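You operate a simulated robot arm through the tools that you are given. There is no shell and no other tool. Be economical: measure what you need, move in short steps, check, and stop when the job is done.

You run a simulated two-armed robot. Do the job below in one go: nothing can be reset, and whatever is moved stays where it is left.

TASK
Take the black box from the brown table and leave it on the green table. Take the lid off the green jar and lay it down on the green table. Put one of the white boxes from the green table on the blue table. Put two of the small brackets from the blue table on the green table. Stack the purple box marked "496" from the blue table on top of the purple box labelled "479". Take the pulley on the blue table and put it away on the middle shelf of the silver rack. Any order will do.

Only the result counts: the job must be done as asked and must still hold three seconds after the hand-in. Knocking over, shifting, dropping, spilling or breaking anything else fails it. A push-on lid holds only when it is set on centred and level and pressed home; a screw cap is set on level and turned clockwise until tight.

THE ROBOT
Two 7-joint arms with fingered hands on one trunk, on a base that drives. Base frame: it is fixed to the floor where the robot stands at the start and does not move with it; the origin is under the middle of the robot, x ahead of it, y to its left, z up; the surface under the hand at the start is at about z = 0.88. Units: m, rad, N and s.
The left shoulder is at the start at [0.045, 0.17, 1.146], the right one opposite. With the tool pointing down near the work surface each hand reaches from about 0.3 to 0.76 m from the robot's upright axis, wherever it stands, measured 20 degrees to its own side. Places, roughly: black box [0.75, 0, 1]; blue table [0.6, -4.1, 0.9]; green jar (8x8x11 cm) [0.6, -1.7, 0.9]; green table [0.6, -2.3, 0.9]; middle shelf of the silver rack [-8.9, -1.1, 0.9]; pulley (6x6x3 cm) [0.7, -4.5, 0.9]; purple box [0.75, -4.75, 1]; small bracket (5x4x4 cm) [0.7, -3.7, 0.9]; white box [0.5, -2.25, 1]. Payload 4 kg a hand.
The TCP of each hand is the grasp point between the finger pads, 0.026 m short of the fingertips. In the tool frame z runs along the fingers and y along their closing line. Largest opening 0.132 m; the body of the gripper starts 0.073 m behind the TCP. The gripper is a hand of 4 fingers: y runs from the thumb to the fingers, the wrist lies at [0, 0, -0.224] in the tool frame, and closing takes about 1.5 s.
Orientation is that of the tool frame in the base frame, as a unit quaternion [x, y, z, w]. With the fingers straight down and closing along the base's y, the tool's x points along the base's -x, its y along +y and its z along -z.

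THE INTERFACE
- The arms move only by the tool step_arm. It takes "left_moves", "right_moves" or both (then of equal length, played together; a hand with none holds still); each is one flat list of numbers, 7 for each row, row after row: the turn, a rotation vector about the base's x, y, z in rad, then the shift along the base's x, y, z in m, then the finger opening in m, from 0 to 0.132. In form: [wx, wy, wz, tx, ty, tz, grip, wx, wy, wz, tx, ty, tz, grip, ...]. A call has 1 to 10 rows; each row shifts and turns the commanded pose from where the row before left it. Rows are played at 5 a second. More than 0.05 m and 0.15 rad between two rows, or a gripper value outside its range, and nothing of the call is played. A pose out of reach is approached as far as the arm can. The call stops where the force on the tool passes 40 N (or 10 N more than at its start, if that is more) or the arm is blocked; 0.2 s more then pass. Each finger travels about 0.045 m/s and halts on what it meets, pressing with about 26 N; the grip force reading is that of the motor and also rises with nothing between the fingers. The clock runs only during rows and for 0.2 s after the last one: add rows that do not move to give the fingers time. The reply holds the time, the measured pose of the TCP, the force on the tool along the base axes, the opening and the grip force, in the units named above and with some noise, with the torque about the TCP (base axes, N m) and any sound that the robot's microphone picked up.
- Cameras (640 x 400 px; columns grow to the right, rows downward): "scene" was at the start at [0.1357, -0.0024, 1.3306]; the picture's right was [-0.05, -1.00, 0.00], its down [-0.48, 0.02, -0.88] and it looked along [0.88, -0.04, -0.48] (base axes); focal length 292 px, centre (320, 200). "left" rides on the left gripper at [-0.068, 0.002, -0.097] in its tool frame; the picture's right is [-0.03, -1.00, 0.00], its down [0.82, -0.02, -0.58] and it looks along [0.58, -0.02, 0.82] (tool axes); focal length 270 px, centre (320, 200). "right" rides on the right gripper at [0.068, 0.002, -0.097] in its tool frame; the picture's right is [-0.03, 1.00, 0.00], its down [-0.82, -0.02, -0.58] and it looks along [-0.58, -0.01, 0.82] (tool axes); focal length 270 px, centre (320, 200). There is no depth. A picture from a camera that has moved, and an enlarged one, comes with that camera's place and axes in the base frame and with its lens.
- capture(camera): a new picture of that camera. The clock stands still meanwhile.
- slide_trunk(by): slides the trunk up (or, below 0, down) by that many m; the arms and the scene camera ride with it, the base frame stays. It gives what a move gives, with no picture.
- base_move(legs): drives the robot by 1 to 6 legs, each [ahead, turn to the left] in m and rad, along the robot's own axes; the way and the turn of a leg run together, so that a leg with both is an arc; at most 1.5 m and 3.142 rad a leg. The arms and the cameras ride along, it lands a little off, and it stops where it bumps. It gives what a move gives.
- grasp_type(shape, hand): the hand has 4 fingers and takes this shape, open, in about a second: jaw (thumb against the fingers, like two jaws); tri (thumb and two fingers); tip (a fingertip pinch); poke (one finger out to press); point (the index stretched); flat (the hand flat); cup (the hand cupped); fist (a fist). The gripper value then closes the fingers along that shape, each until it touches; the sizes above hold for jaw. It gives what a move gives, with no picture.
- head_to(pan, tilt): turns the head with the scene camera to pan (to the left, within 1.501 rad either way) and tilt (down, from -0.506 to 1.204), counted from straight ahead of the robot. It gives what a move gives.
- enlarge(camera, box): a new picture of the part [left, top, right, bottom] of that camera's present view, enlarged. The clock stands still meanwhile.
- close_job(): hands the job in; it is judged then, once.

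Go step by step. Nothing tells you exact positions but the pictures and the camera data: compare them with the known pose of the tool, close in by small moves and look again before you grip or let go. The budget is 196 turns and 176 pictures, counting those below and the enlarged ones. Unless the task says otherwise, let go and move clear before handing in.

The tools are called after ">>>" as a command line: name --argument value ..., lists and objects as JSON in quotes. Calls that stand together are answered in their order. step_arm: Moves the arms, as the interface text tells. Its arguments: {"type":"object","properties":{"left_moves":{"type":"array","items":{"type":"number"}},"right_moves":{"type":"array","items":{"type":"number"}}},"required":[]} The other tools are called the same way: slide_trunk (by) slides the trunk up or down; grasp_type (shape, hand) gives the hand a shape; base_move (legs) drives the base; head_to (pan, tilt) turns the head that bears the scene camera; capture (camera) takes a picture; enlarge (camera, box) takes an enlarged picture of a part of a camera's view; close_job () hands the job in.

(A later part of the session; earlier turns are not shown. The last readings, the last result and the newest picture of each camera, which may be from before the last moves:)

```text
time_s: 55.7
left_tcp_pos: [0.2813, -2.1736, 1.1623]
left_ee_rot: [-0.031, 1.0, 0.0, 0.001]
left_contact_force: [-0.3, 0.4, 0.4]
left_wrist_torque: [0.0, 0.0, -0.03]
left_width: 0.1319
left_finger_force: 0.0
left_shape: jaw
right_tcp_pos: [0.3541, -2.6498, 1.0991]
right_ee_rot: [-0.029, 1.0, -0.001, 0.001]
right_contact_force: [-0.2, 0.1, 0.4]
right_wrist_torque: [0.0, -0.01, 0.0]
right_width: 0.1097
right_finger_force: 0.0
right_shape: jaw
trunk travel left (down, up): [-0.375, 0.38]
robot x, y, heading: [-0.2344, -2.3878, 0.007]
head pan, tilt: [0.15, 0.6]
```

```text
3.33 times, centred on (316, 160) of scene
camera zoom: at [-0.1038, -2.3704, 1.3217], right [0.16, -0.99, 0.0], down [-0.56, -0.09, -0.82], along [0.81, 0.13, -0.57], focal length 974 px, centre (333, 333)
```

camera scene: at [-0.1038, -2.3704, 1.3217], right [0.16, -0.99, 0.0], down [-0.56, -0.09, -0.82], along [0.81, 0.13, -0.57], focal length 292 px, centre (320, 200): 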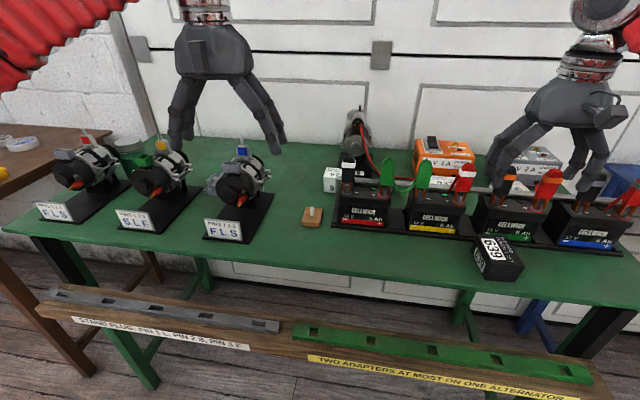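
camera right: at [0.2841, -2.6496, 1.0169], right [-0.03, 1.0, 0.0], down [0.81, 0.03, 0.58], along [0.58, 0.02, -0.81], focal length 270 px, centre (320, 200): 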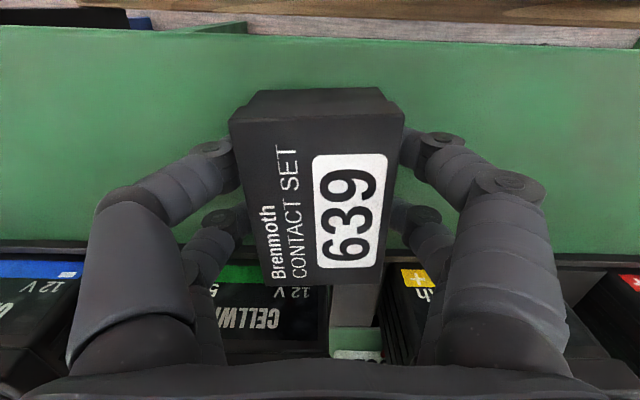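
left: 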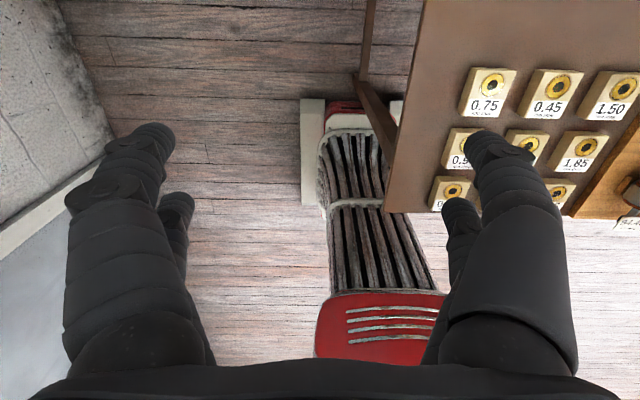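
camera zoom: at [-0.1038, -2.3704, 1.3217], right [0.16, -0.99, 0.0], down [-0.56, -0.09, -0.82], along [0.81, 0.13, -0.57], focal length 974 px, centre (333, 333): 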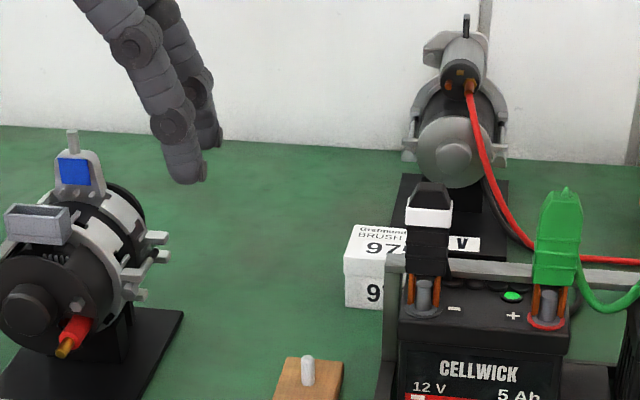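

A white box marked "97…" stands beside the battery tray, with its near left bottom corner at about (0.566, -2.27) and its top at z≈0.92. I'll raise the right hand, retract it, and drive 0.2 m closer.

>>> step_arm --right_moves '[0, 0, 0, 0, 0, 0.05, 0.11, 0, 0, 0, -0.03, 0, 0.03, 0.11, 0, 0, 0, -0.045, -0.015, 0, 0.11, 0, 0, 0, -0.045, -0.015, 0, 0.11, 0, 0, 0, -0.04, -0.015, 0, 0.11]'

>>> base_move --legs '[[0.2, 0]]'

>>> capture --camera "left"

>>> capture --camera "scene"

```text
time_s: 56.9
left_tcp_pos: [0.2804, -2.1751, 1.162]
left_ee_rot: [-0.03, 1.0, -0.001, 0.001]
left_contact_force: [0.3, 0.2, -0.3]
left_wrist_torque: [0.04, -0.03, -0.01]
left_width: 0.132
left_finger_force: 0.1
left_shape: jaw
right_tcp_pos: [0.1945, -2.6942, 1.184]
right_ee_rot: [-0.029, 1.0, -0.002, 0.002]
right_contact_force: [0.0, 0.6, 0.3]
right_wrist_torque: [0.0, -0.02, 0.02]
right_width: 0.1098
right_finger_force: 0.0
right_shape: jaw
trunk travel left (down, up): [-0.375, 0.38]
robot x, y, heading: [-0.2336, -2.3876, 0.01]
head pan, tilt: [0.15, 0.6]
```

```text
time_s: 58.5
left_tcp_pos: [0.4822, -2.1746, 1.1605]
left_ee_rot: [-0.029, 1.0, 0.0, 0.0]
left_contact_force: [0.3, -0.3, 0.0]
left_wrist_torque: [-0.03, 0.03, 0.0]
left_width: 0.1318
left_finger_force: 0.0
left_shape: jaw
right_tcp_pos: [0.3953, -2.6938, 1.1838]
right_ee_rot: [-0.027, 1.0, -0.001, 0.0]
right_contact_force: [0.9, 0.6, -0.6]
right_wrist_torque: [-0.02, 0.01, -0.04]
right_width: 0.11
right_finger_force: 0.2
right_shape: jaw
trunk travel left (down, up): [-0.375, 0.38]
robot x, y, heading: [-0.0377, -2.3864, 0.008]
head pan, tilt: [0.15, 0.6]
```

```text
144 pictures are left
camera left: at [0.5497, -2.1676, 1.2564], right [0.08, -1.0, 0.0], down [-0.81, -0.07, 0.58], along [-0.57, -0.05, -0.82], focal length 270 px, centre (320, 200)
```

left: 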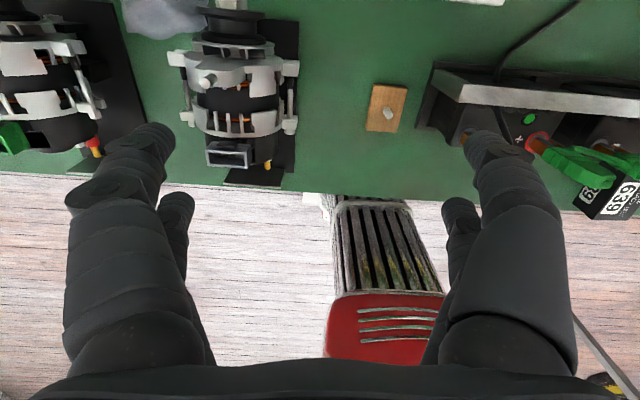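

```text
143 pictures are left
camera scene: at [0.0956, -2.3693, 1.3215], right [0.15, -0.99, 0.0], down [-0.56, -0.09, -0.82], along [0.81, 0.13, -0.57], focal length 292 px, centre (320, 200)
```

scene: 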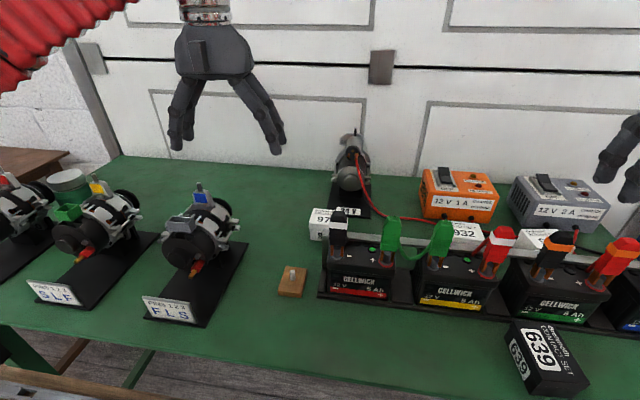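

Three white boxes stand behind the batteries. I'll zoom in.

>>> enlarge --camera "scene" --box '[290, 170, 418, 250]'

>>> enlarge --camera "scene" --box '[400, 190, 592, 310]'

```text
5.00 times, centred on (354, 210) of scene
camera zoom: at [0.0956, -2.3693, 1.3215], right [0.15, -0.99, 0.0], down [-0.56, -0.09, -0.82], along [0.81, 0.13, -0.57], focal length 1460 px, centre (150, 150)
```

zoom: 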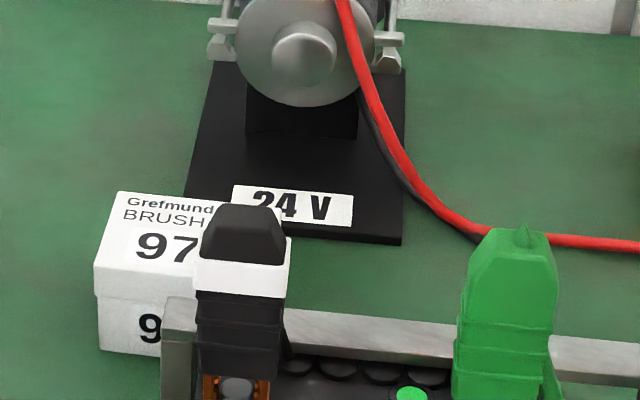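

```text
3.33 times, centred on (496, 250) of scene
camera zoom: at [0.0956, -2.3693, 1.3215], right [0.15, -0.99, 0.0], down [-0.56, -0.09, -0.82], along [0.81, 0.13, -0.57], focal length 974 px, centre (-267, 33)
```

zoom: 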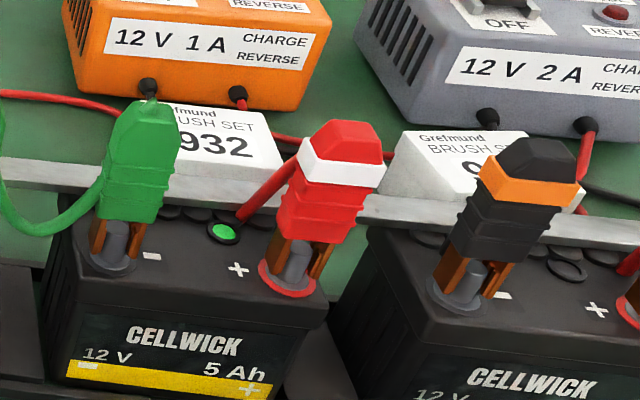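

The "97…" box spans about x 0.57–0.63 and y -2.27 to -2.355, and the space on both its y sides is free. I'll bring the left hand over it, squared up, still high.

>>> step_arm --left_moves '[0, 0, -0.03, 0.03, -0.035, 0, 0.132, 0, 0, -0.028, 0.03, -0.035, 0, 0.132, 0, 0, 0, 0.03, -0.035, 0, 0.132, 0, 0, 0, 0.028, -0.033, 0, 0.132, 0, 0, 0, 0, 0, -0.04, 0.132, 0, 0, 0, 0, 0, 0, 0.132]'

>>> capture --camera "left"

>>> capture --camera "scene"

```text
time_s: 59.9
left_tcp_pos: [0.5961, -2.3148, 1.1211]
left_ee_rot: [0.001, 1.0, 0.001, 0.001]
left_contact_force: [-0.7, -0.1, -0.3]
left_wrist_torque: [0.0, -0.02, 0.01]
left_width: 0.1321
left_finger_force: 0.0
left_shape: jaw
right_tcp_pos: [0.3923, -2.6945, 1.185]
right_ee_rot: [-0.027, 1.0, 0.0, 0.002]
right_contact_force: [0.8, 0.4, -0.9]
right_wrist_torque: [0.02, -0.04, 0.02]
right_width: 0.1096
right_finger_force: 0.1
right_shape: jaw
trunk travel left (down, up): [-0.375, 0.38]
robot x, y, heading: [-0.0408, -2.3846, 0.001]
head pan, tilt: [0.15, 0.6]
```

```text
140 pictures are left
camera left: at [0.6638, -2.3112, 1.2177], right [0.02, -1.0, 0.0], down [-0.82, -0.02, 0.58], along [-0.57, -0.01, -0.82], focal length 270 px, centre (320, 200)
```

left: 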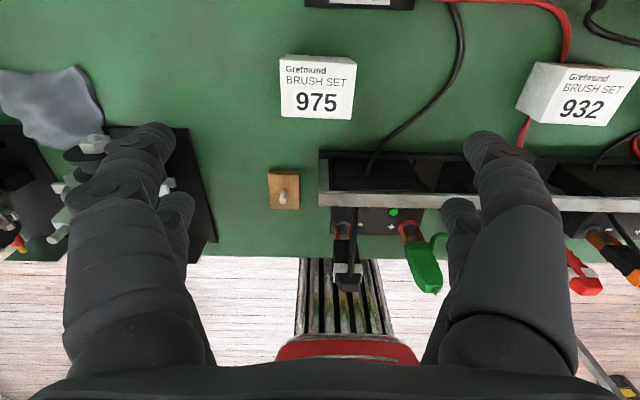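

```text
139 pictures are left
camera scene: at [0.0933, -2.3701, 1.3219], right [0.15, -0.99, 0.0], down [-0.56, -0.09, -0.82], along [0.82, 0.13, -0.57], focal length 292 px, centre (320, 200)
```

scene: 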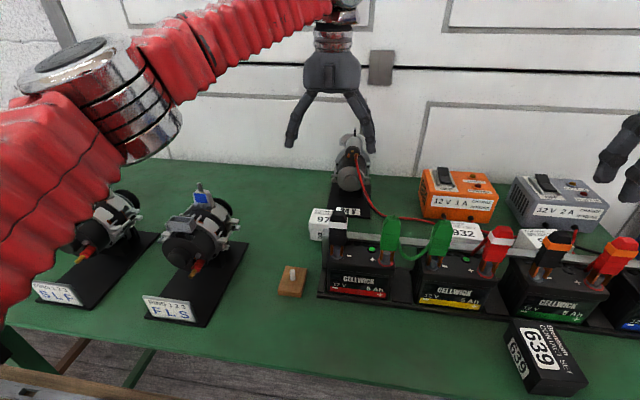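

From above, the box's centre is at (0.598, -2.309), 7.5 cm wide in y, and the black cable lies to its right. I'll narrow the opening to 0.11 and come down halfway.

>>> step_arm --left_moves '[0, 0, 0, 0.002, 0.006, -0.03, 0.11, 0, 0, 0, 0, 0, -0.04, 0.11, 0, 0, 0, 0, 0, -0.04, 0.11, 0, 0, 0, 0, 0, 0, 0.11]'

>>> capture --camera "left"

>>> enlarge --camera "scene" --box '[258, 130, 450, 250]'

```text
time_s: 60.9
left_tcp_pos: [0.5988, -2.3077, 1.0121]
left_ee_rot: [0.0, 1.0, -0.001, 0.001]
left_contact_force: [-0.7, -0.2, 0.0]
left_wrist_torque: [0.02, 0.01, -0.02]
left_width: 0.1101
left_finger_force: 0.0
left_shape: jaw
right_tcp_pos: [0.3931, -2.6929, 1.1853]
right_ee_rot: [-0.028, 1.0, -0.001, 0.001]
right_contact_force: [-1.1, -0.2, -1.0]
right_wrist_torque: [0.0, 0.05, 0.01]
right_width: 0.1099
right_finger_force: 0.1
right_shape: jaw
trunk travel left (down, up): [-0.375, 0.38]
robot x, y, heading: [-0.0381, -2.3823, -0.001]
head pan, tilt: [0.15, 0.6]
```

```text
138 pictures are left
camera left: at [0.6679, -2.3044, 1.1078], right [0.02, -1.0, 0.0], down [-0.82, -0.02, 0.58], along [-0.58, -0.01, -0.82], focal length 270 px, centre (320, 200)
```

left: 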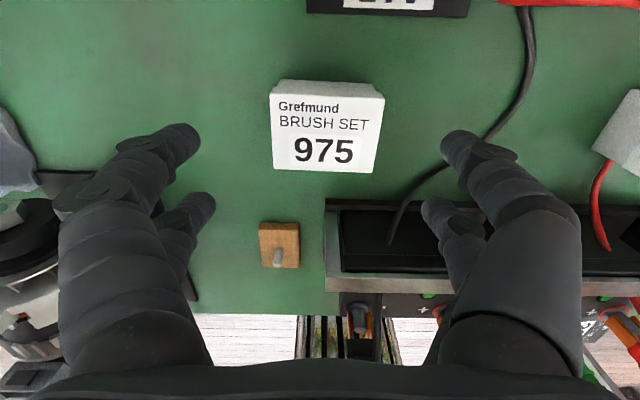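

```text
3.33 times, centred on (354, 190) of scene
camera zoom: at [0.0937, -2.3693, 1.3218], right [0.15, -0.99, 0.0], down [-0.56, -0.09, -0.82], along [0.81, 0.13, -0.57], focal length 974 px, centre (207, 233)
```

zoom: 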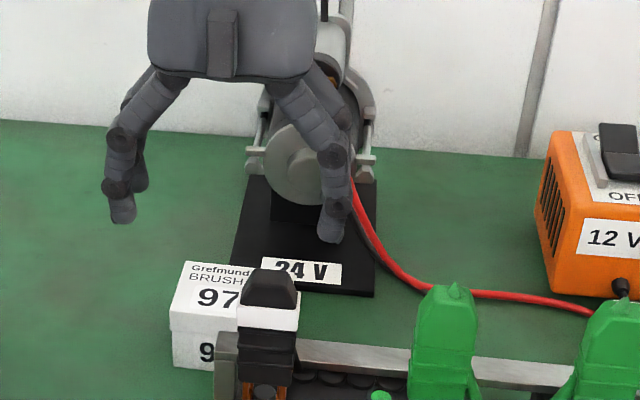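

Well clear of the cable. I'll descend and close on the box.

>>> step_arm --left_moves '[0, 0, 0, 0.001, -0.001, -0.04, 0.11, 0, 0, 0, 0, 0, -0.04, 0.11, 0, 0, 0, 0, 0, -0.018, 0.11, 0, 0, 0, 0, 0, 0, 0.06, 0, 0, 0, 0, 0, 0, 0.06, 0, 0, 0, 0, 0, 0, 0.06, 0, 0, 0, 0, 0, 0, 0.06, 0, 0, 0, 0, 0, 0, 0.06]'

>>> capture --camera "left"

```text
time_s: 62.7
left_tcp_pos: [0.6002, -2.3083, 0.9122]
left_ee_rot: [-0.001, 1.0, -0.001, 0.001]
left_contact_force: [0.4, -0.6, 0.7]
left_wrist_torque: [-0.01, -0.03, -0.02]
left_width: 0.0679
left_finger_force: 25.7
left_shape: jaw
right_tcp_pos: [0.3927, -2.6931, 1.1835]
right_ee_rot: [-0.027, 1.0, -0.001, 0.001]
right_contact_force: [-0.3, 0.4, -0.8]
right_wrist_torque: [0.02, 0.01, 0.01]
right_width: 0.1099
right_finger_force: 0.1
right_shape: jaw
trunk travel left (down, up): [-0.375, 0.38]
robot x, y, heading: [-0.0406, -2.3819, -0.0]
head pan, tilt: [0.15, 0.6]
```

```text
136 pictures are left
camera left: at [0.6688, -2.3057, 1.0087], right [0.02, -1.0, 0.0], down [-0.82, -0.02, 0.58], along [-0.58, -0.01, -0.82], focal length 270 px, centre (320, 200)
```

left: 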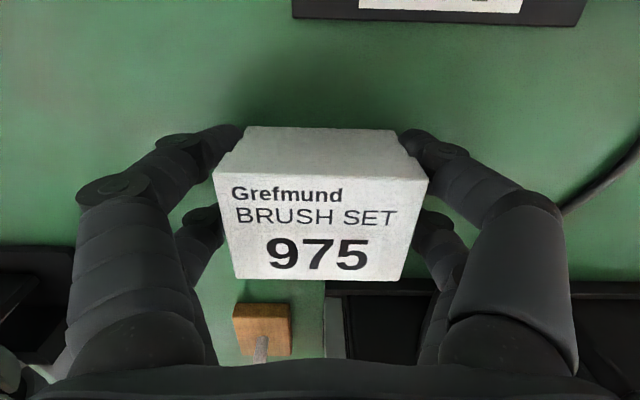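

The box is held. I'll lift it straight up and pull the arm back before driving.

>>> step_arm --left_moves '[0, 0, 0, 0, 0, 0.03, 0.06, 0, 0, 0, 0, 0, 0.05, 0.06, 0, 0, 0, 0, 0, 0.05, 0.06, 0, 0, 0, 0, 0, 0.05, 0.06, 0, 0, 0, 0, 0, 0.05, 0.06, 0, 0, 0, 0, 0, 0.03, 0.06, 0, 0, 0, -0.04, 0.02, 0, 0.06, 0, 0, 0, -0.04, 0.02, 0, 0.06, 0, 0, 0, -0.04, 0.02, 0, 0.06, 0, 0, 0, -0.04, 0.02, 0, 0.06]'

>>> base_move --legs '[[-0.4, 0], [0, -0.8], [0, -0.75]]'

>>> capture --camera "scene"

```text
time_s: 64.9
left_tcp_pos: [0.439, -2.2261, 1.1731]
left_ee_rot: [0.0, 1.0, -0.001, 0.002]
left_contact_force: [-0.9, 0.9, -0.5]
left_wrist_torque: [-0.02, -0.03, -0.01]
left_width: 0.0677
left_finger_force: 25.9
left_shape: jaw
right_tcp_pos: [0.3911, -2.6924, 1.184]
right_ee_rot: [-0.027, 1.0, -0.001, 0.002]
right_contact_force: [0.6, -0.2, -0.3]
right_wrist_torque: [-0.01, 0.03, -0.01]
right_width: 0.1098
right_finger_force: 0.0
right_shape: jaw
trunk travel left (down, up): [-0.375, 0.38]
robot x, y, heading: [-0.0393, -2.3867, 0.006]
head pan, tilt: [0.15, 0.6]
```

```text
time_s: 69.6
left_tcp_pos: [0.008, -2.6019, 1.1739]
left_ee_rot: [0.367, 0.93, 0.001, 0.001]
left_contact_force: [-1.2, -1.1, -1.0]
left_wrist_torque: [0.02, -0.02, -0.01]
left_width: 0.0678
left_finger_force: 26.5
left_shape: jaw
right_tcp_pos: [-0.3469, -2.9081, 1.1854]
right_ee_rot: [0.344, 0.939, -0.001, 0.002]
right_contact_force: [-0.6, -0.8, -0.1]
right_wrist_torque: [-0.01, -0.07, 0.0]
right_width: 0.1098
right_finger_force: 0.0
right_shape: jaw
trunk travel left (down, up): [-0.375, 0.38]
robot x, y, heading: [-0.4211, -2.3533, -0.774]
head pan, tilt: [0.15, 0.6]
stopped in leg 2: the robot was blocked; the commanded pose is now the measured one
```

```text
135 pictures are left
camera scene: at [-0.3163, -2.4367, 1.3217], right [-0.58, -0.81, 0.0], down [-0.46, 0.33, -0.82], along [0.67, -0.48, -0.57], focal length 292 px, centre (320, 200)
```

scene: 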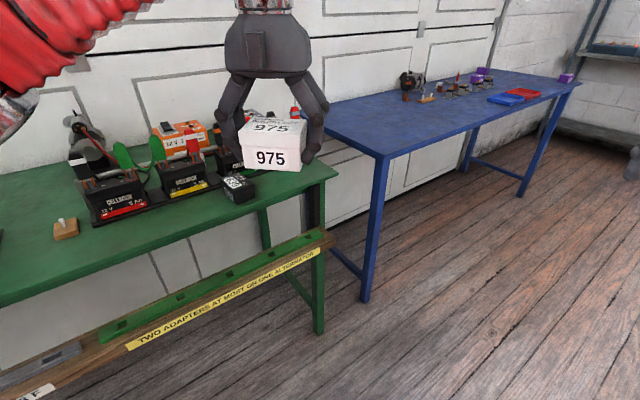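

It stopped at about the end of that leg, so I'll go on in smaller pieces with some forward motion.

>>> base_move --legs '[[0.15, -0.4], [0.1, -0.4], [0.8, 0]]'

>>> head_to --pan 0.8 --tilt 0.5

>>> capture --camera "scene"

```text
time_s: 76.6
left_tcp_pos: [-0.1665, -3.8435, 1.1749]
left_ee_rot: [0.689, 0.725, -0.001, 0.001]
left_contact_force: [0.3, -0.4, -0.1]
left_wrist_torque: [0.03, -0.01, -0.04]
left_width: 0.0677
left_finger_force: 25.7
left_shape: jaw
right_tcp_pos: [-0.634, -3.8171, 1.1855]
right_ee_rot: [0.67, 0.742, -0.002, 0.0]
right_contact_force: [0.3, 0.4, -0.2]
right_wrist_torque: [-0.01, 0.03, 0.0]
right_width: 0.11
right_finger_force: 0.1
right_shape: jaw
trunk travel left (down, up): [-0.375, 0.38]
robot x, y, heading: [-0.3071, -3.3697, -1.539]
head pan, tilt: [0.15, 0.6]
```

```text
time_s: 77.6
left_tcp_pos: [-0.1665, -3.8428, 1.1742]
left_ee_rot: [0.689, 0.725, -0.002, 0.0]
left_contact_force: [-0.5, -0.1, -0.8]
left_wrist_torque: [-0.01, 0.0, 0.0]
left_width: 0.0676
left_finger_force: 26.2
left_shape: jaw
right_tcp_pos: [-0.6345, -3.8186, 1.1868]
right_ee_rot: [0.67, 0.742, -0.002, 0.001]
right_contact_force: [-0.2, 1.2, -0.1]
right_wrist_torque: [-0.01, 0.0, 0.01]
right_width: 0.1098
right_finger_force: 0.1
right_shape: jaw
trunk travel left (down, up): [-0.375, 0.38]
robot x, y, heading: [-0.3025, -3.3671, -1.54]
head pan, tilt: [0.799, 0.499]
```

```text
134 pictures are left
camera scene: at [-0.2354, -3.4725, 1.3308], right [-0.67, -0.74, 0.0], down [-0.35, 0.32, -0.88], along [0.65, -0.59, -0.48], focal length 292 px, centre (320, 200)
```

scene: 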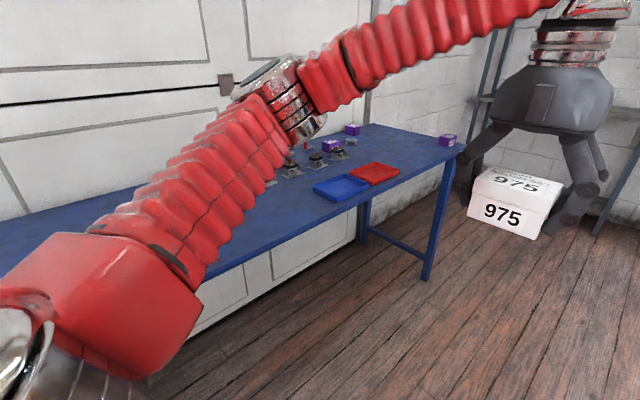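

Now I'll turn to face the blue table at about y = -3.5.

>>> base_move --legs '[[0.1, 0], [0, 0.77], [0, 0.77]]'

>>> head_to --pan -0.2 --tilt 0.55

>>> capture --camera "scene"

```text
time_s: 82.0
left_tcp_pos: [0.1749, -3.6177, 1.1745]
left_ee_rot: [0.265, 0.964, -0.003, 0.002]
left_contact_force: [0.3, 1.3, -0.3]
left_wrist_torque: [-0.08, 0.04, 0.02]
left_width: 0.0676
left_finger_force: 26.3
left_shape: jaw
right_tcp_pos: [-0.1054, -3.9925, 1.1879]
right_ee_rot: [0.239, 0.971, -0.002, 0.002]
right_contact_force: [0.3, 0.3, 0.8]
right_wrist_torque: [-0.06, 0.03, 0.0]
right_width: 0.1097
right_finger_force: 0.1
right_shape: jaw
trunk travel left (down, up): [-0.375, 0.38]
robot x, y, heading: [-0.3322, -3.5222, -0.521]
head pan, tilt: [0.799, 0.499]
stopped in leg 3: the robot was blocked; the commanded pose is now the measured one
```

```text
time_s: 83.3
left_tcp_pos: [0.1717, -3.621, 1.1757]
left_ee_rot: [0.266, 0.964, 0.001, 0.001]
left_contact_force: [-0.1, 0.1, -1.0]
left_wrist_torque: [0.01, 0.02, 0.01]
left_width: 0.0677
left_finger_force: 26.0
left_shape: jaw
right_tcp_pos: [-0.1077, -3.9954, 1.1873]
right_ee_rot: [0.24, 0.971, 0.0, 0.002]
right_contact_force: [0.3, 0.6, -0.2]
right_wrist_torque: [-0.02, 0.01, 0.05]
right_width: 0.1099
right_finger_force: 0.0
right_shape: jaw
trunk travel left (down, up): [-0.375, 0.38]
robot x, y, heading: [-0.3314, -3.5181, -0.521]
head pan, tilt: [-0.201, 0.55]
```

```text
133 pictures are left
camera scene: at [-0.2245, -3.5979, 1.3262], right [-0.66, -0.75, 0.0], down [-0.39, 0.34, -0.85], along [0.64, -0.56, -0.52], focal length 292 px, centre (320, 200)
```

scene: 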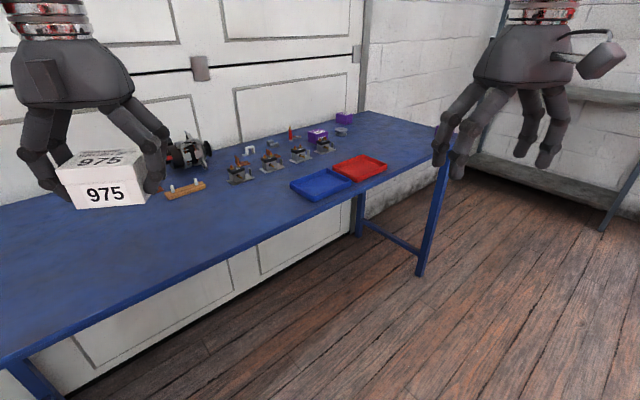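

The long in-place turns drift and stop early, but a new call just continues. I'll finish turning and look.

>>> base_move --legs '[[0.1, 0.52]]'

>>> capture --camera "scene"

>>> head_to --pan 0.4 --tilt 0.65

>>> capture --camera "scene"

```text
time_s: 85.4
left_tcp_pos: [0.2455, -3.373, 1.1745]
left_ee_rot: [0.0, 1.0, 0.0, 0.001]
left_contact_force: [-0.1, 1.1, -0.7]
left_wrist_torque: [-0.02, 0.02, 0.0]
left_width: 0.0678
left_finger_force: 26.2
left_shape: jaw
right_tcp_pos: [0.1986, -3.8385, 1.1859]
right_ee_rot: [-0.026, 1.0, -0.001, 0.001]
right_contact_force: [0.7, 0.7, 0.4]
right_wrist_torque: [0.01, 0.04, -0.01]
right_width: 0.11
right_finger_force: 0.0
right_shape: jaw
trunk travel left (down, up): [-0.375, 0.38]
robot x, y, heading: [-0.2404, -3.5661, 0.008]
head pan, tilt: [-0.201, 0.55]
```

```text
132 pictures are left
camera scene: at [-0.1039, -3.5849, 1.326], right [-0.19, -0.98, 0.0], down [-0.52, 0.1, -0.85], along [0.84, -0.16, -0.52], focal length 292 px, centre (320, 200)
```

scene: 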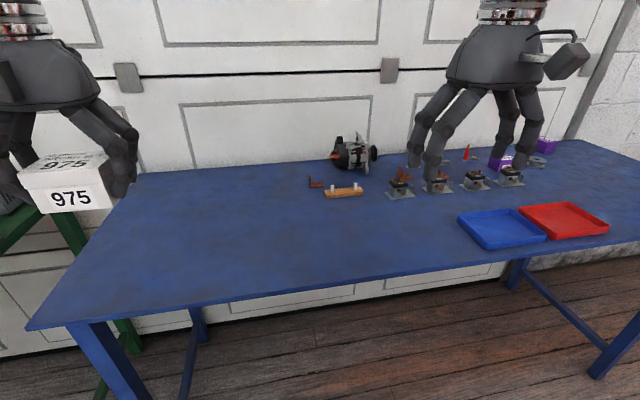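

```text
time_s: 86.4
left_tcp_pos: [0.245, -3.3724, 1.1758]
left_ee_rot: [0.0, 1.0, 0.001, 0.001]
left_contact_force: [0.0, 0.3, -1.2]
left_wrist_torque: [0.01, 0.01, 0.02]
left_width: 0.0677
left_finger_force: 26.2
left_shape: jaw
right_tcp_pos: [0.1969, -3.8374, 1.1888]
right_ee_rot: [-0.025, 1.0, -0.001, 0.002]
right_contact_force: [0.1, 0.1, 0.1]
right_wrist_torque: [0.01, 0.05, 0.01]
right_width: 0.1098
right_finger_force: 0.1
right_shape: jaw
trunk travel left (down, up): [-0.375, 0.38]
robot x, y, heading: [-0.2377, -3.5735, 0.006]
head pan, tilt: [0.4, 0.649]
```

```text
131 pictures are left
camera scene: at [-0.1144, -3.5328, 1.3174], right [0.4, -0.92, 0.0], down [-0.56, -0.24, -0.8], along [0.73, 0.31, -0.61], focal length 292 px, centre (320, 200)
```

scene: 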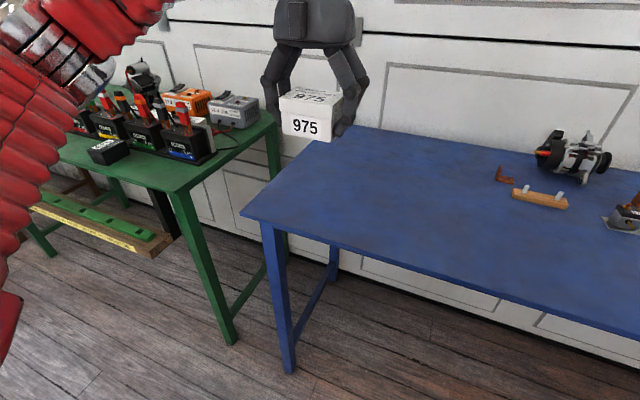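

The near left of the blue table is clear. I'll set the white box down at about (0.42, -3.37).

>>> step_arm --left_moves '[0, 0, 0, 0.045, 0, 0, 0.06, 0, 0, 0, 0.045, 0, 0, 0.06, 0, 0, 0, 0.045, 0, 0, 0.06, 0, 0, 0, 0.045, 0, 0, 0.06, 0, 0, 0, 0, 0, -0.05, 0.06, 0, 0, 0, 0, 0, -0.05, 0.06, 0, 0, 0, 0, 0, -0.05, 0.06, 0, 0, 0, 0, 0, -0.05, 0.06, 0, 0, 0, 0, 0, -0.04, 0.06, 0, 0, 0, 0, 0, 0, 0.06]'

>>> capture --camera "left"

```text
time_s: 88.6
left_tcp_pos: [0.4224, -3.3701, 0.9373]
left_ee_rot: [0.0, 1.0, 0.001, 0.002]
left_contact_force: [-0.7, -0.1, -0.6]
left_wrist_torque: [-0.02, 0.0, 0.01]
left_width: 0.0677
left_finger_force: 26.2
left_shape: jaw
right_tcp_pos: [0.1967, -3.8386, 1.1869]
right_ee_rot: [-0.025, 1.0, 0.0, 0.003]
right_contact_force: [-0.4, 0.6, -0.3]
right_wrist_torque: [0.01, -0.03, 0.03]
right_width: 0.1098
right_finger_force: 0.1
right_shape: jaw
trunk travel left (down, up): [-0.375, 0.38]
robot x, y, heading: [-0.2396, -3.5682, 0.008]
head pan, tilt: [0.4, 0.649]
```

```text
130 pictures are left
camera left: at [0.4903, -3.3678, 1.0335], right [0.03, -1.0, 0.0], down [-0.82, -0.02, 0.58], along [-0.57, -0.01, -0.82], focal length 270 px, centre (320, 200)
```

left: 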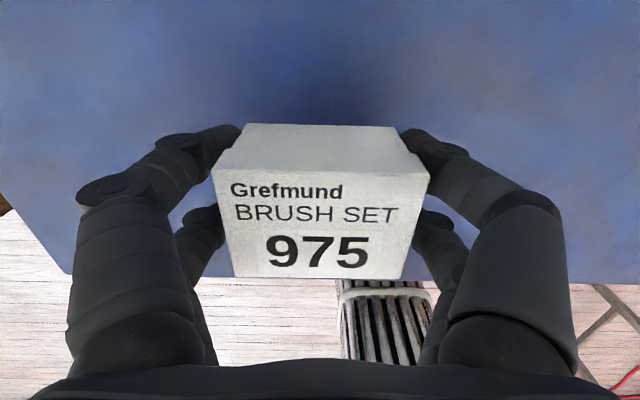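

>>> step_arm --left_moves '[0, 0, 0, 0, 0, -0.015, 0.06, 0, 0, 0, 0, 0, -0.005, 0.06, 0, 0, 0, 0, 0, -0.003, 0.06, 0, 0, 0, 0, 0, -0.002, 0.06, 0, 0, 0, 0, 0, 0, 0.06]'

```text
time_s: 89.8
left_tcp_pos: [0.4237, -3.3729, 0.913]
left_ee_rot: [0.0, 1.0, 0.0, 0.001]
left_contact_force: [0.1, 0.2, 2.9]
left_wrist_torque: [-0.02, 0.0, 0.0]
left_width: 0.0676
left_finger_force: 26.3
left_shape: jaw
right_tcp_pos: [0.1969, -3.8396, 1.1891]
right_ee_rot: [-0.026, 1.0, -0.001, 0.003]
right_contact_force: [0.6, -0.4, 0.4]
right_wrist_torque: [0.01, -0.04, 0.01]
right_width: 0.1096
right_finger_force: 0.0
right_shape: jaw
trunk travel left (down, up): [-0.375, 0.38]
robot x, y, heading: [-0.2408, -3.5746, 0.007]
head pan, tilt: [0.4, 0.649]
```

Contact is starting. I'll release and rise.

>>> step_arm --left_moves '[0, 0, 0, 0, 0, -0.001, 0.06, 0, 0, 0, 0, 0, 0, 0.12, 0, 0, 0, 0, 0, 0, 0.12, 0, 0, 0, 0, 0, 0, 0.12, 0, 0, 0, 0, 0, 0, 0.12, 0, 0, 0, 0, 0, 0.05, 0.12, 0, 0, 0, 0, 0, 0.05, 0.12, 0, 0, 0, 0, 0, 0.05, 0.12, 0, 0, 0, 0, 0, 0.05, 0.12, 0, 0, 0, 0, 0, 0.05, 0.12]'

>>> head_to --pan -0.4 --tilt 0.55

>>> capture --camera "scene"

>>> enlarge --camera "scene" --box '[220, 100, 476, 260]'

```text
time_s: 92.0
left_tcp_pos: [0.4206, -3.3715, 1.1604]
left_ee_rot: [0.0, 1.0, 0.001, 0.001]
left_contact_force: [0.5, -0.8, -0.8]
left_wrist_torque: [-0.02, 0.03, 0.06]
left_width: 0.1198
left_finger_force: 0.1
left_shape: jaw
right_tcp_pos: [0.1955, -3.8393, 1.1876]
right_ee_rot: [-0.026, 1.0, 0.0, 0.003]
right_contact_force: [0.0, -0.1, 0.4]
right_wrist_torque: [-0.01, 0.02, -0.01]
right_width: 0.11
right_finger_force: 0.1
right_shape: jaw
trunk travel left (down, up): [-0.375, 0.38]
robot x, y, heading: [-0.2393, -3.5715, 0.006]
head pan, tilt: [0.4, 0.649]
```

```text
time_s: 93.1
left_tcp_pos: [0.4201, -3.3721, 1.1595]
left_ee_rot: [-0.001, 1.0, 0.0, 0.001]
left_contact_force: [-0.1, -0.4, 0.2]
left_wrist_torque: [-0.01, 0.01, -0.02]
left_width: 0.1196
left_finger_force: 0.0
left_shape: jaw
right_tcp_pos: [0.197, -3.8396, 1.188]
right_ee_rot: [-0.027, 1.0, 0.0, 0.001]
right_contact_force: [0.3, -0.2, -0.6]
right_wrist_torque: [-0.02, 0.0, 0.01]
right_width: 0.11
right_finger_force: 0.0
right_shape: jaw
trunk travel left (down, up): [-0.375, 0.38]
robot x, y, heading: [-0.2352, -3.5706, 0.009]
head pan, tilt: [-0.4, 0.55]
```

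```text
129 pictures are left
camera scene: at [-0.111, -3.6027, 1.3262], right [-0.38, -0.92, 0.0], down [-0.48, 0.2, -0.85], along [0.79, -0.32, -0.52], focal length 292 px, centre (320, 200)
```

scene: 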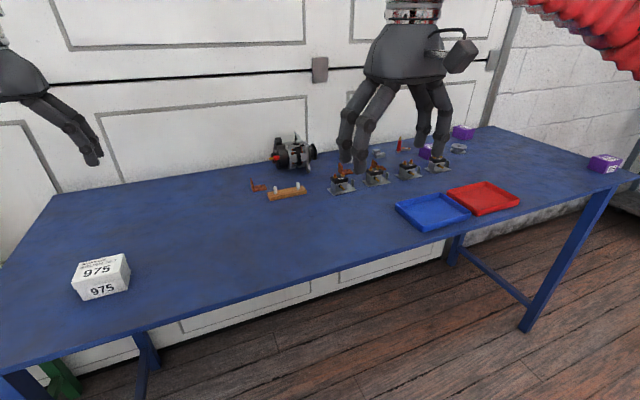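

```text
2.50 times, centred on (348, 180) of scene
camera zoom: at [-0.111, -3.6027, 1.3262], right [-0.38, -0.92, 0.0], down [-0.48, 0.2, -0.85], along [0.79, -0.32, -0.52], focal length 730 px, centre (250, 250)
```

zoom: 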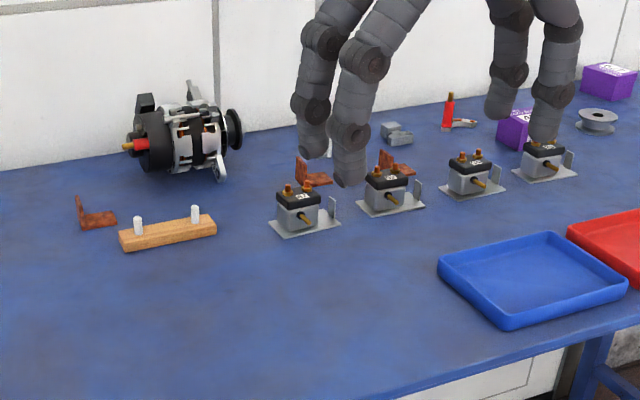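

The white box is on the blue table. The small rusty L brackets are at about (0.70, -3.725), (0.69, -4.02) and (0.68, -4.15). I'll take the first with the left hand and the second with the right, so I'll reposition closer.

>>> step_arm --left_moves '[0, 0, 0, -0.05, 0, 0, 0.12, 0, 0, 0, -0.05, 0, 0, 0.12, 0, 0, 0, -0.04, 0, 0, 0.12]'

>>> base_move --legs '[[0, -0.6], [0.3, 0], [0, 0.6]]'

>>> head_to --pan -0.1 --tilt 0.6

>>> capture --camera "scene"

```text
time_s: 93.9
left_tcp_pos: [0.2831, -3.3704, 1.1593]
left_ee_rot: [-0.001, 1.0, 0.0, 0.001]
left_contact_force: [-0.1, 0.4, 0.1]
left_wrist_torque: [0.0, -0.03, -0.01]
left_width: 0.1196
left_finger_force: 0.1
left_shape: jaw
right_tcp_pos: [0.1959, -3.8377, 1.1872]
right_ee_rot: [-0.026, 1.0, -0.001, 0.002]
right_contact_force: [-0.1, 0.6, 0.9]
right_wrist_torque: [-0.04, -0.01, 0.0]
right_width: 0.11
right_finger_force: 0.0
right_shape: jaw
trunk travel left (down, up): [-0.375, 0.38]
robot x, y, heading: [-0.2399, -3.5716, 0.005]
head pan, tilt: [-0.4, 0.55]
```

```text
time_s: 99.7
left_tcp_pos: [0.5392, -3.5463, 1.1587]
left_ee_rot: [0.002, 1.0, 0.0, 0.001]
left_contact_force: [0.4, 0.4, 0.8]
left_wrist_torque: [0.01, -0.02, -0.01]
left_width: 0.1197
left_finger_force: 0.1
left_shape: jaw
right_tcp_pos: [0.4492, -4.0142, 1.1877]
right_ee_rot: [-0.023, 1.0, 0.0, 0.002]
right_contact_force: [1.0, 0.4, -0.2]
right_wrist_torque: [0.03, 0.06, 0.01]
right_width: 0.1097
right_finger_force: 0.1
right_shape: jaw
trunk travel left (down, up): [-0.375, 0.38]
robot x, y, heading: [0.015, -3.7552, -0.002]
head pan, tilt: [-0.4, 0.55]
```

```text
time_s: 100.5
left_tcp_pos: [0.5399, -3.5477, 1.1593]
left_ee_rot: [0.004, 1.0, 0.0, 0.001]
left_contact_force: [-0.6, -0.4, -0.2]
left_wrist_torque: [0.02, -0.01, 0.02]
left_width: 0.1198
left_finger_force: 0.0
left_shape: jaw
right_tcp_pos: [0.4475, -4.0153, 1.1855]
right_ee_rot: [-0.024, 1.0, 0.0, 0.002]
right_contact_force: [0.1, 0.0, -0.5]
right_wrist_torque: [0.0, 0.02, -0.03]
right_width: 0.1101
right_finger_force: 0.1
right_shape: jaw
trunk travel left (down, up): [-0.375, 0.38]
robot x, y, heading: [0.0165, -3.7542, 0.002]
head pan, tilt: [-0.099, 0.6]
```

```text
127 pictures are left
camera scene: at [0.1479, -3.7636, 1.3217], right [-0.1, -1.0, 0.0], down [-0.56, 0.06, -0.82], along [0.82, -0.08, -0.57], focal length 292 px, centre (320, 200)
```

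scene: 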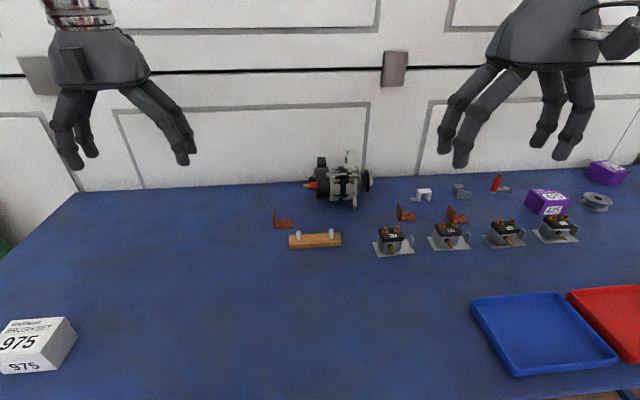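

>>> enlarge --camera "scene" --box '[256, 190, 352, 250]'

>>> enlarge --camera "scene" --box '[370, 170, 530, 270]'

```text
6.67 times, centred on (304, 220) of scene
camera zoom: at [0.1479, -3.7636, 1.3217], right [-0.1, -1.0, 0.0], down [-0.56, 0.06, -0.82], along [0.82, -0.08, -0.57], focal length 1947 px, centre (427, 67)
```

zoom: 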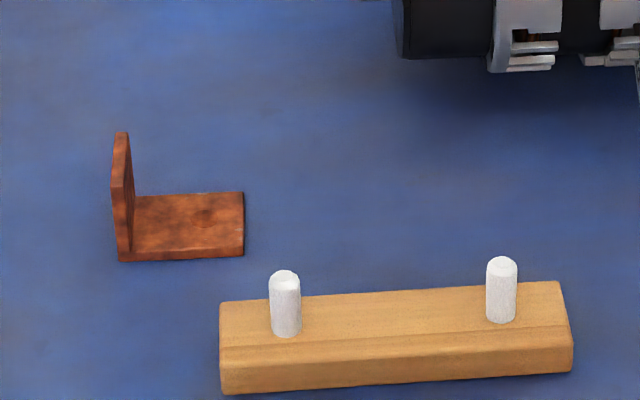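

```text
4.00 times, centred on (450, 220) of scene
camera zoom: at [0.1479, -3.7636, 1.3217], right [-0.1, -1.0, 0.0], down [-0.56, 0.06, -0.82], along [0.82, -0.08, -0.57], focal length 1168 px, centre (-200, 120)
```

zoom: 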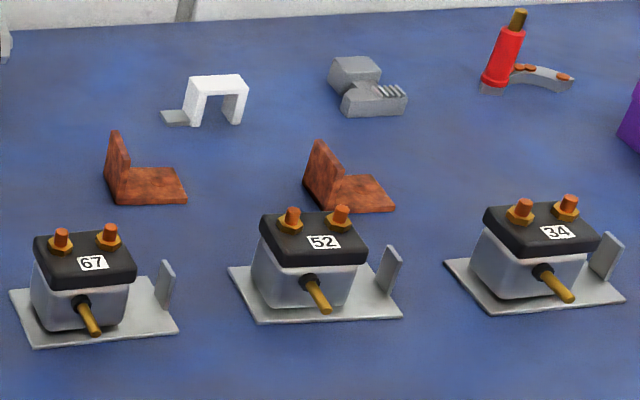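

Bracket 1 has its upright on its left side (y≈-3.707, x 0.676–0.706), about 3.5 cm high. I'll pinch that upright with the left hand, so I'll move over it first.

>>> step_arm --left_moves '[0, 0, 0, 0.03, -0.032, 0, 0.1, 0, 0, 0, 0.03, -0.032, 0, 0.1, 0, 0, 0, 0.03, -0.032, 0, 0.1, 0, 0, 0, 0.03, -0.032, 0, 0.09, 0, 0, 0, 0.031, -0.031, 0, 0.08, 0, 0, 0, 0, 0, -0.05, 0.08, 0, 0, 0, 0, 0, -0.05, 0.08, 0, 0, 0, 0, 0, -0.04, 0.08, 0, 0, 0, 0, 0, 0, 0.08]'

>>> capture --camera "left"

>>> enlarge --camera "scene" --box '[200, 140, 360, 240]'

```text
time_s: 102.5
left_tcp_pos: [0.6741, -3.7001, 1.0132]
left_ee_rot: [0.003, 1.0, 0.0, 0.002]
left_contact_force: [0.1, -0.2, -0.4]
left_wrist_torque: [-0.05, -0.02, -0.02]
left_width: 0.0805
left_finger_force: 0.1
left_shape: jaw
left hand out of reach, approached as far as the arm can: row 5
right_tcp_pos: [0.4484, -4.0135, 1.1885]
right_ee_rot: [-0.024, 1.0, 0.0, 0.003]
right_contact_force: [0.3, -0.1, 0.1]
right_wrist_torque: [0.01, 0.0, 0.01]
right_width: 0.1099
right_finger_force: 0.0
right_shape: jaw
trunk travel left (down, up): [-0.375, 0.38]
robot x, y, heading: [0.0173, -3.7544, 0.002]
head pan, tilt: [-0.099, 0.6]
```

```text
124 pictures are left
camera left: at [0.7419, -3.6979, 1.1087], right [0.02, -1.0, 0.0], down [-0.82, -0.02, 0.57], along [-0.57, -0.01, -0.82], focal length 270 px, centre (320, 200)
```

left: 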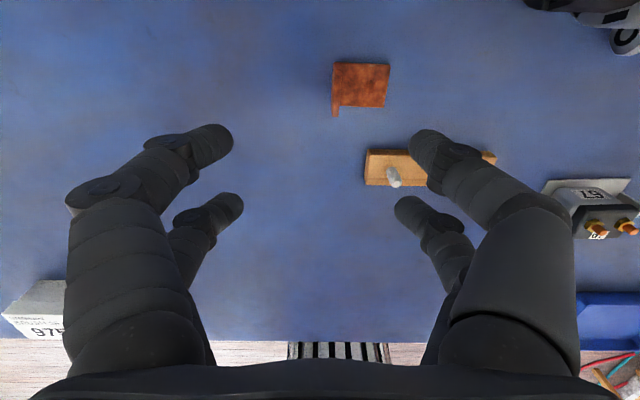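

```text
4.00 times, centred on (280, 190) of scene
camera zoom: at [0.1472, -3.7626, 1.3219], right [-0.1, -1.0, 0.0], down [-0.56, 0.05, -0.82], along [0.82, -0.08, -0.57], focal length 1168 px, centre (480, 240)
```

zoom: 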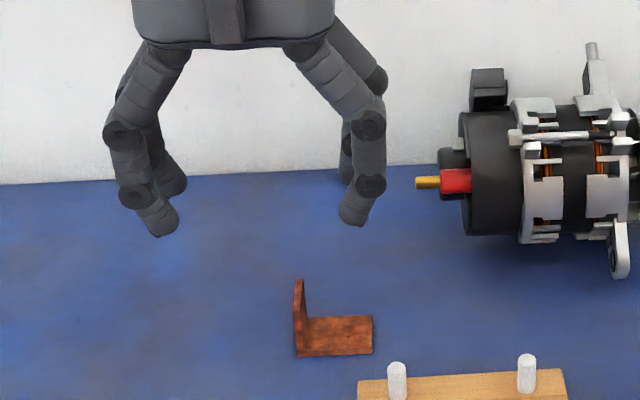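

The upright is at y≈-3.708, x 0.677–0.711. I'll shift over it, lower to z≈0.916 and close.

>>> step_arm --left_moves '[0, 0, 0, 0, -0.008, -0.04, 0.08, 0, 0, 0, 0.018, 0, -0.035, 0.08, 0, 0, 0, 0, 0, 0, 0.08]'

>>> capture --camera "left"

>>> enlarge --camera "scene" --box '[200, 140, 360, 240]'

```text
time_s: 103.3
left_tcp_pos: [0.6923, -3.7064, 0.9355]
left_ee_rot: [0.004, 1.0, 0.001, 0.001]
left_contact_force: [-0.3, -0.7, -0.4]
left_wrist_torque: [0.01, 0.03, 0.01]
left_width: 0.0801
left_finger_force: 0.1
left_shape: jaw
right_tcp_pos: [0.4491, -4.0136, 1.1879]
right_ee_rot: [-0.024, 1.0, -0.001, 0.002]
right_contact_force: [-0.2, 1.1, -0.2]
right_wrist_torque: [-0.01, -0.01, -0.01]
right_width: 0.1098
right_finger_force: 0.1
right_shape: jaw
trunk travel left (down, up): [-0.375, 0.38]
robot x, y, heading: [0.0162, -3.7595, 0.006]
head pan, tilt: [-0.099, 0.6]
```

```text
122 pictures are left
camera left: at [0.7614, -3.7025, 1.0316], right [0.02, -1.0, 0.0], down [-0.82, -0.02, 0.57], along [-0.57, -0.01, -0.82], focal length 270 px, centre (320, 200)
```

left: 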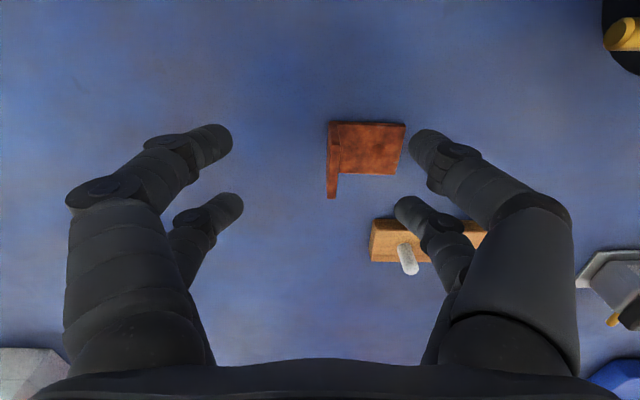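

```text
4.00 times, centred on (280, 190) of scene
camera zoom: at [0.1476, -3.7624, 1.3218], right [-0.1, -1.0, 0.0], down [-0.56, 0.05, -0.82], along [0.82, -0.08, -0.57], focal length 1168 px, centre (480, 240)
```

zoom: 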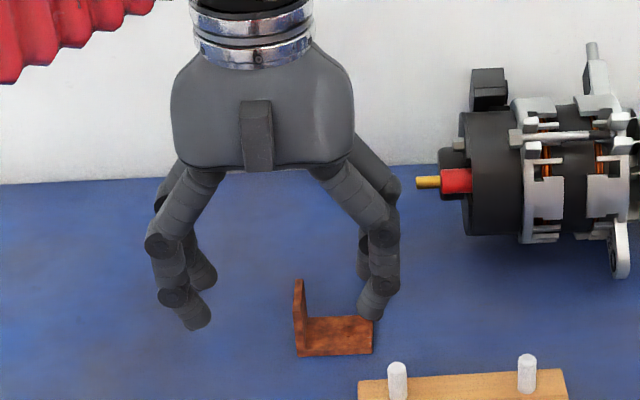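

Fingers straddle the upright. I'll lower the last 1.8 cm and close.

>>> step_arm --left_moves '[0, 0, 0, 0.002, -0.001, -0.012, 0.07, 0, 0, 0, 0, 0, -0.006, 0.06, 0, 0, 0, 0, 0, 0, 0.0, 0, 0, 0, 0, 0, 0, 0.0, 0, 0, 0, 0, 0, 0, 0.0, 0, 0, 0, 0, 0, 0, 0.0, 0, 0, 0, 0, 0, 0, 0.0]'

>>> capture --camera "left"

>>> enlarge --camera "scene" --box '[200, 140, 360, 240]'

```text
time_s: 104.9
left_tcp_pos: [0.6951, -3.7077, 0.9203]
left_ee_rot: [0.003, 1.0, 0.001, 0.001]
left_contact_force: [0.1, 0.6, -0.2]
left_wrist_torque: [0.02, -0.03, -0.02]
left_width: 0.0
left_finger_force: 25.7
left_shape: jaw
right_tcp_pos: [0.4494, -4.0143, 1.1871]
right_ee_rot: [-0.024, 1.0, 0.0, 0.001]
right_contact_force: [-0.3, 0.0, -0.1]
right_wrist_torque: [0.01, 0.01, 0.01]
right_width: 0.1101
right_finger_force: 0.0
right_shape: jaw
trunk travel left (down, up): [-0.375, 0.38]
robot x, y, heading: [0.0168, -3.7509, 0.007]
head pan, tilt: [-0.099, 0.6]
```

```text
120 pictures are left
camera left: at [0.7635, -3.7058, 1.0161], right [0.02, -1.0, 0.0], down [-0.82, -0.02, 0.58], along [-0.58, -0.01, -0.82], focal length 270 px, centre (320, 200)
```

left: 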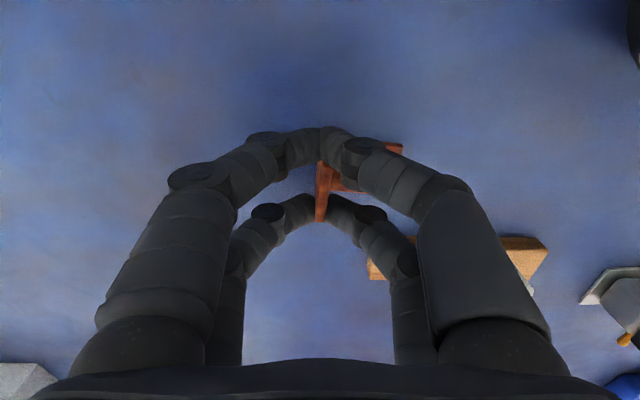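

```text
4.00 times, centred on (280, 190) of scene
camera zoom: at [0.1481, -3.7628, 1.3217], right [-0.1, -1.0, 0.0], down [-0.56, 0.05, -0.82], along [0.82, -0.08, -0.57], focal length 1168 px, centre (480, 240)
```

zoom: 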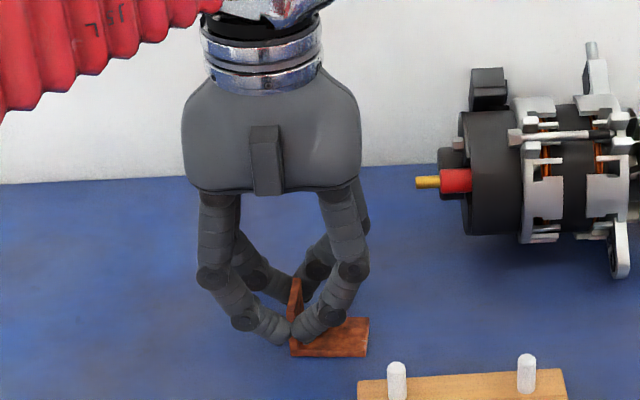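

The rear finger pair just misses the upright. I'll open slightly, shift 5 mm back toward me, and close again.

>>> step_arm --left_moves '[0, 0, 0, 0, 0, 0, 0.04, 0, 0, 0, 0, 0, 0, 0.04, 0, 0, 0, -0.006, -0.001, -0.002, 0.04, 0, 0, 0, 0, 0, 0, 0.0, 0, 0, 0, 0, 0, 0, 0.0, 0, 0, 0, 0, 0, 0, 0.0, 0, 0, 0, 0, 0, 0, 0.0, 0, 0, 0, 0, 0, 0, 0.0]'

>>> enlarge --camera "left" --box '[220, 100, 460, 250]'

>>> enlarge --camera "scene" --box '[220, 180, 316, 240]'

```text
time_s: 106.7
left_tcp_pos: [0.6904, -3.7092, 0.9188]
left_ee_rot: [0.003, 1.0, 0.0, 0.002]
left_contact_force: [0.2, -0.5, 0.0]
left_wrist_torque: [0.01, 0.01, 0.03]
left_width: 0.0
left_finger_force: 26.0
left_shape: jaw
right_tcp_pos: [0.45, -4.0131, 1.1881]
right_ee_rot: [-0.023, 1.0, 0.001, 0.002]
right_contact_force: [0.9, 0.3, -0.7]
right_wrist_torque: [0.01, 0.02, 0.01]
right_width: 0.1099
right_finger_force: 0.0
right_shape: jaw
trunk travel left (down, up): [-0.375, 0.38]
robot x, y, heading: [0.016, -3.7541, 0.002]
head pan, tilt: [-0.099, 0.6]
```

```text
2.67 times, centred on (340, 175) of left
camera zoom: at [0.7581, -3.7064, 1.015], right [0.02, -1.0, 0.0], down [-0.82, -0.02, 0.58], along [-0.58, -0.01, -0.82], focal length 721 px, centre (267, 267)
```

zoom: 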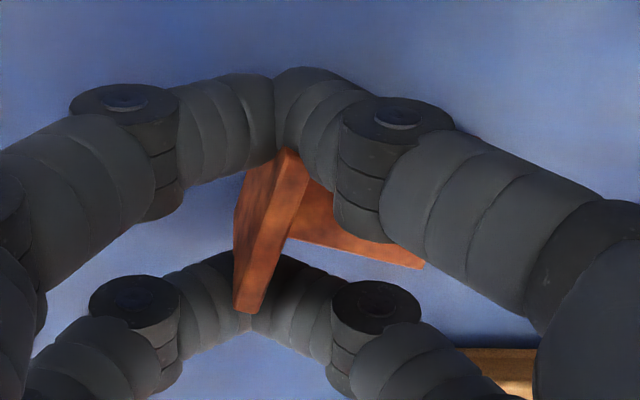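

```text
6.67 times, centred on (268, 210) of scene
camera zoom: at [0.1482, -3.7628, 1.3217], right [-0.1, -1.0, 0.0], down [-0.56, 0.05, -0.82], along [0.82, -0.08, -0.57], focal length 1947 px, centre (667, 133)
```

zoom: 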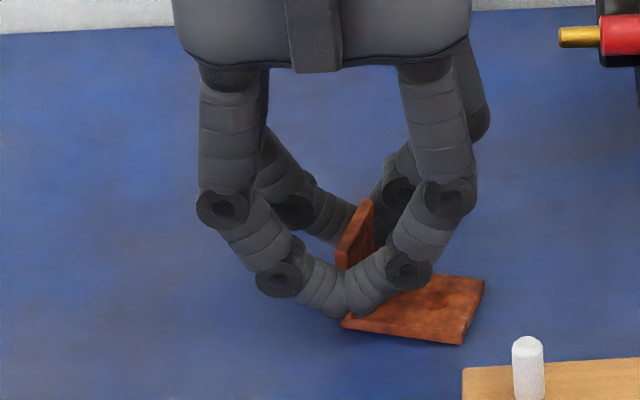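

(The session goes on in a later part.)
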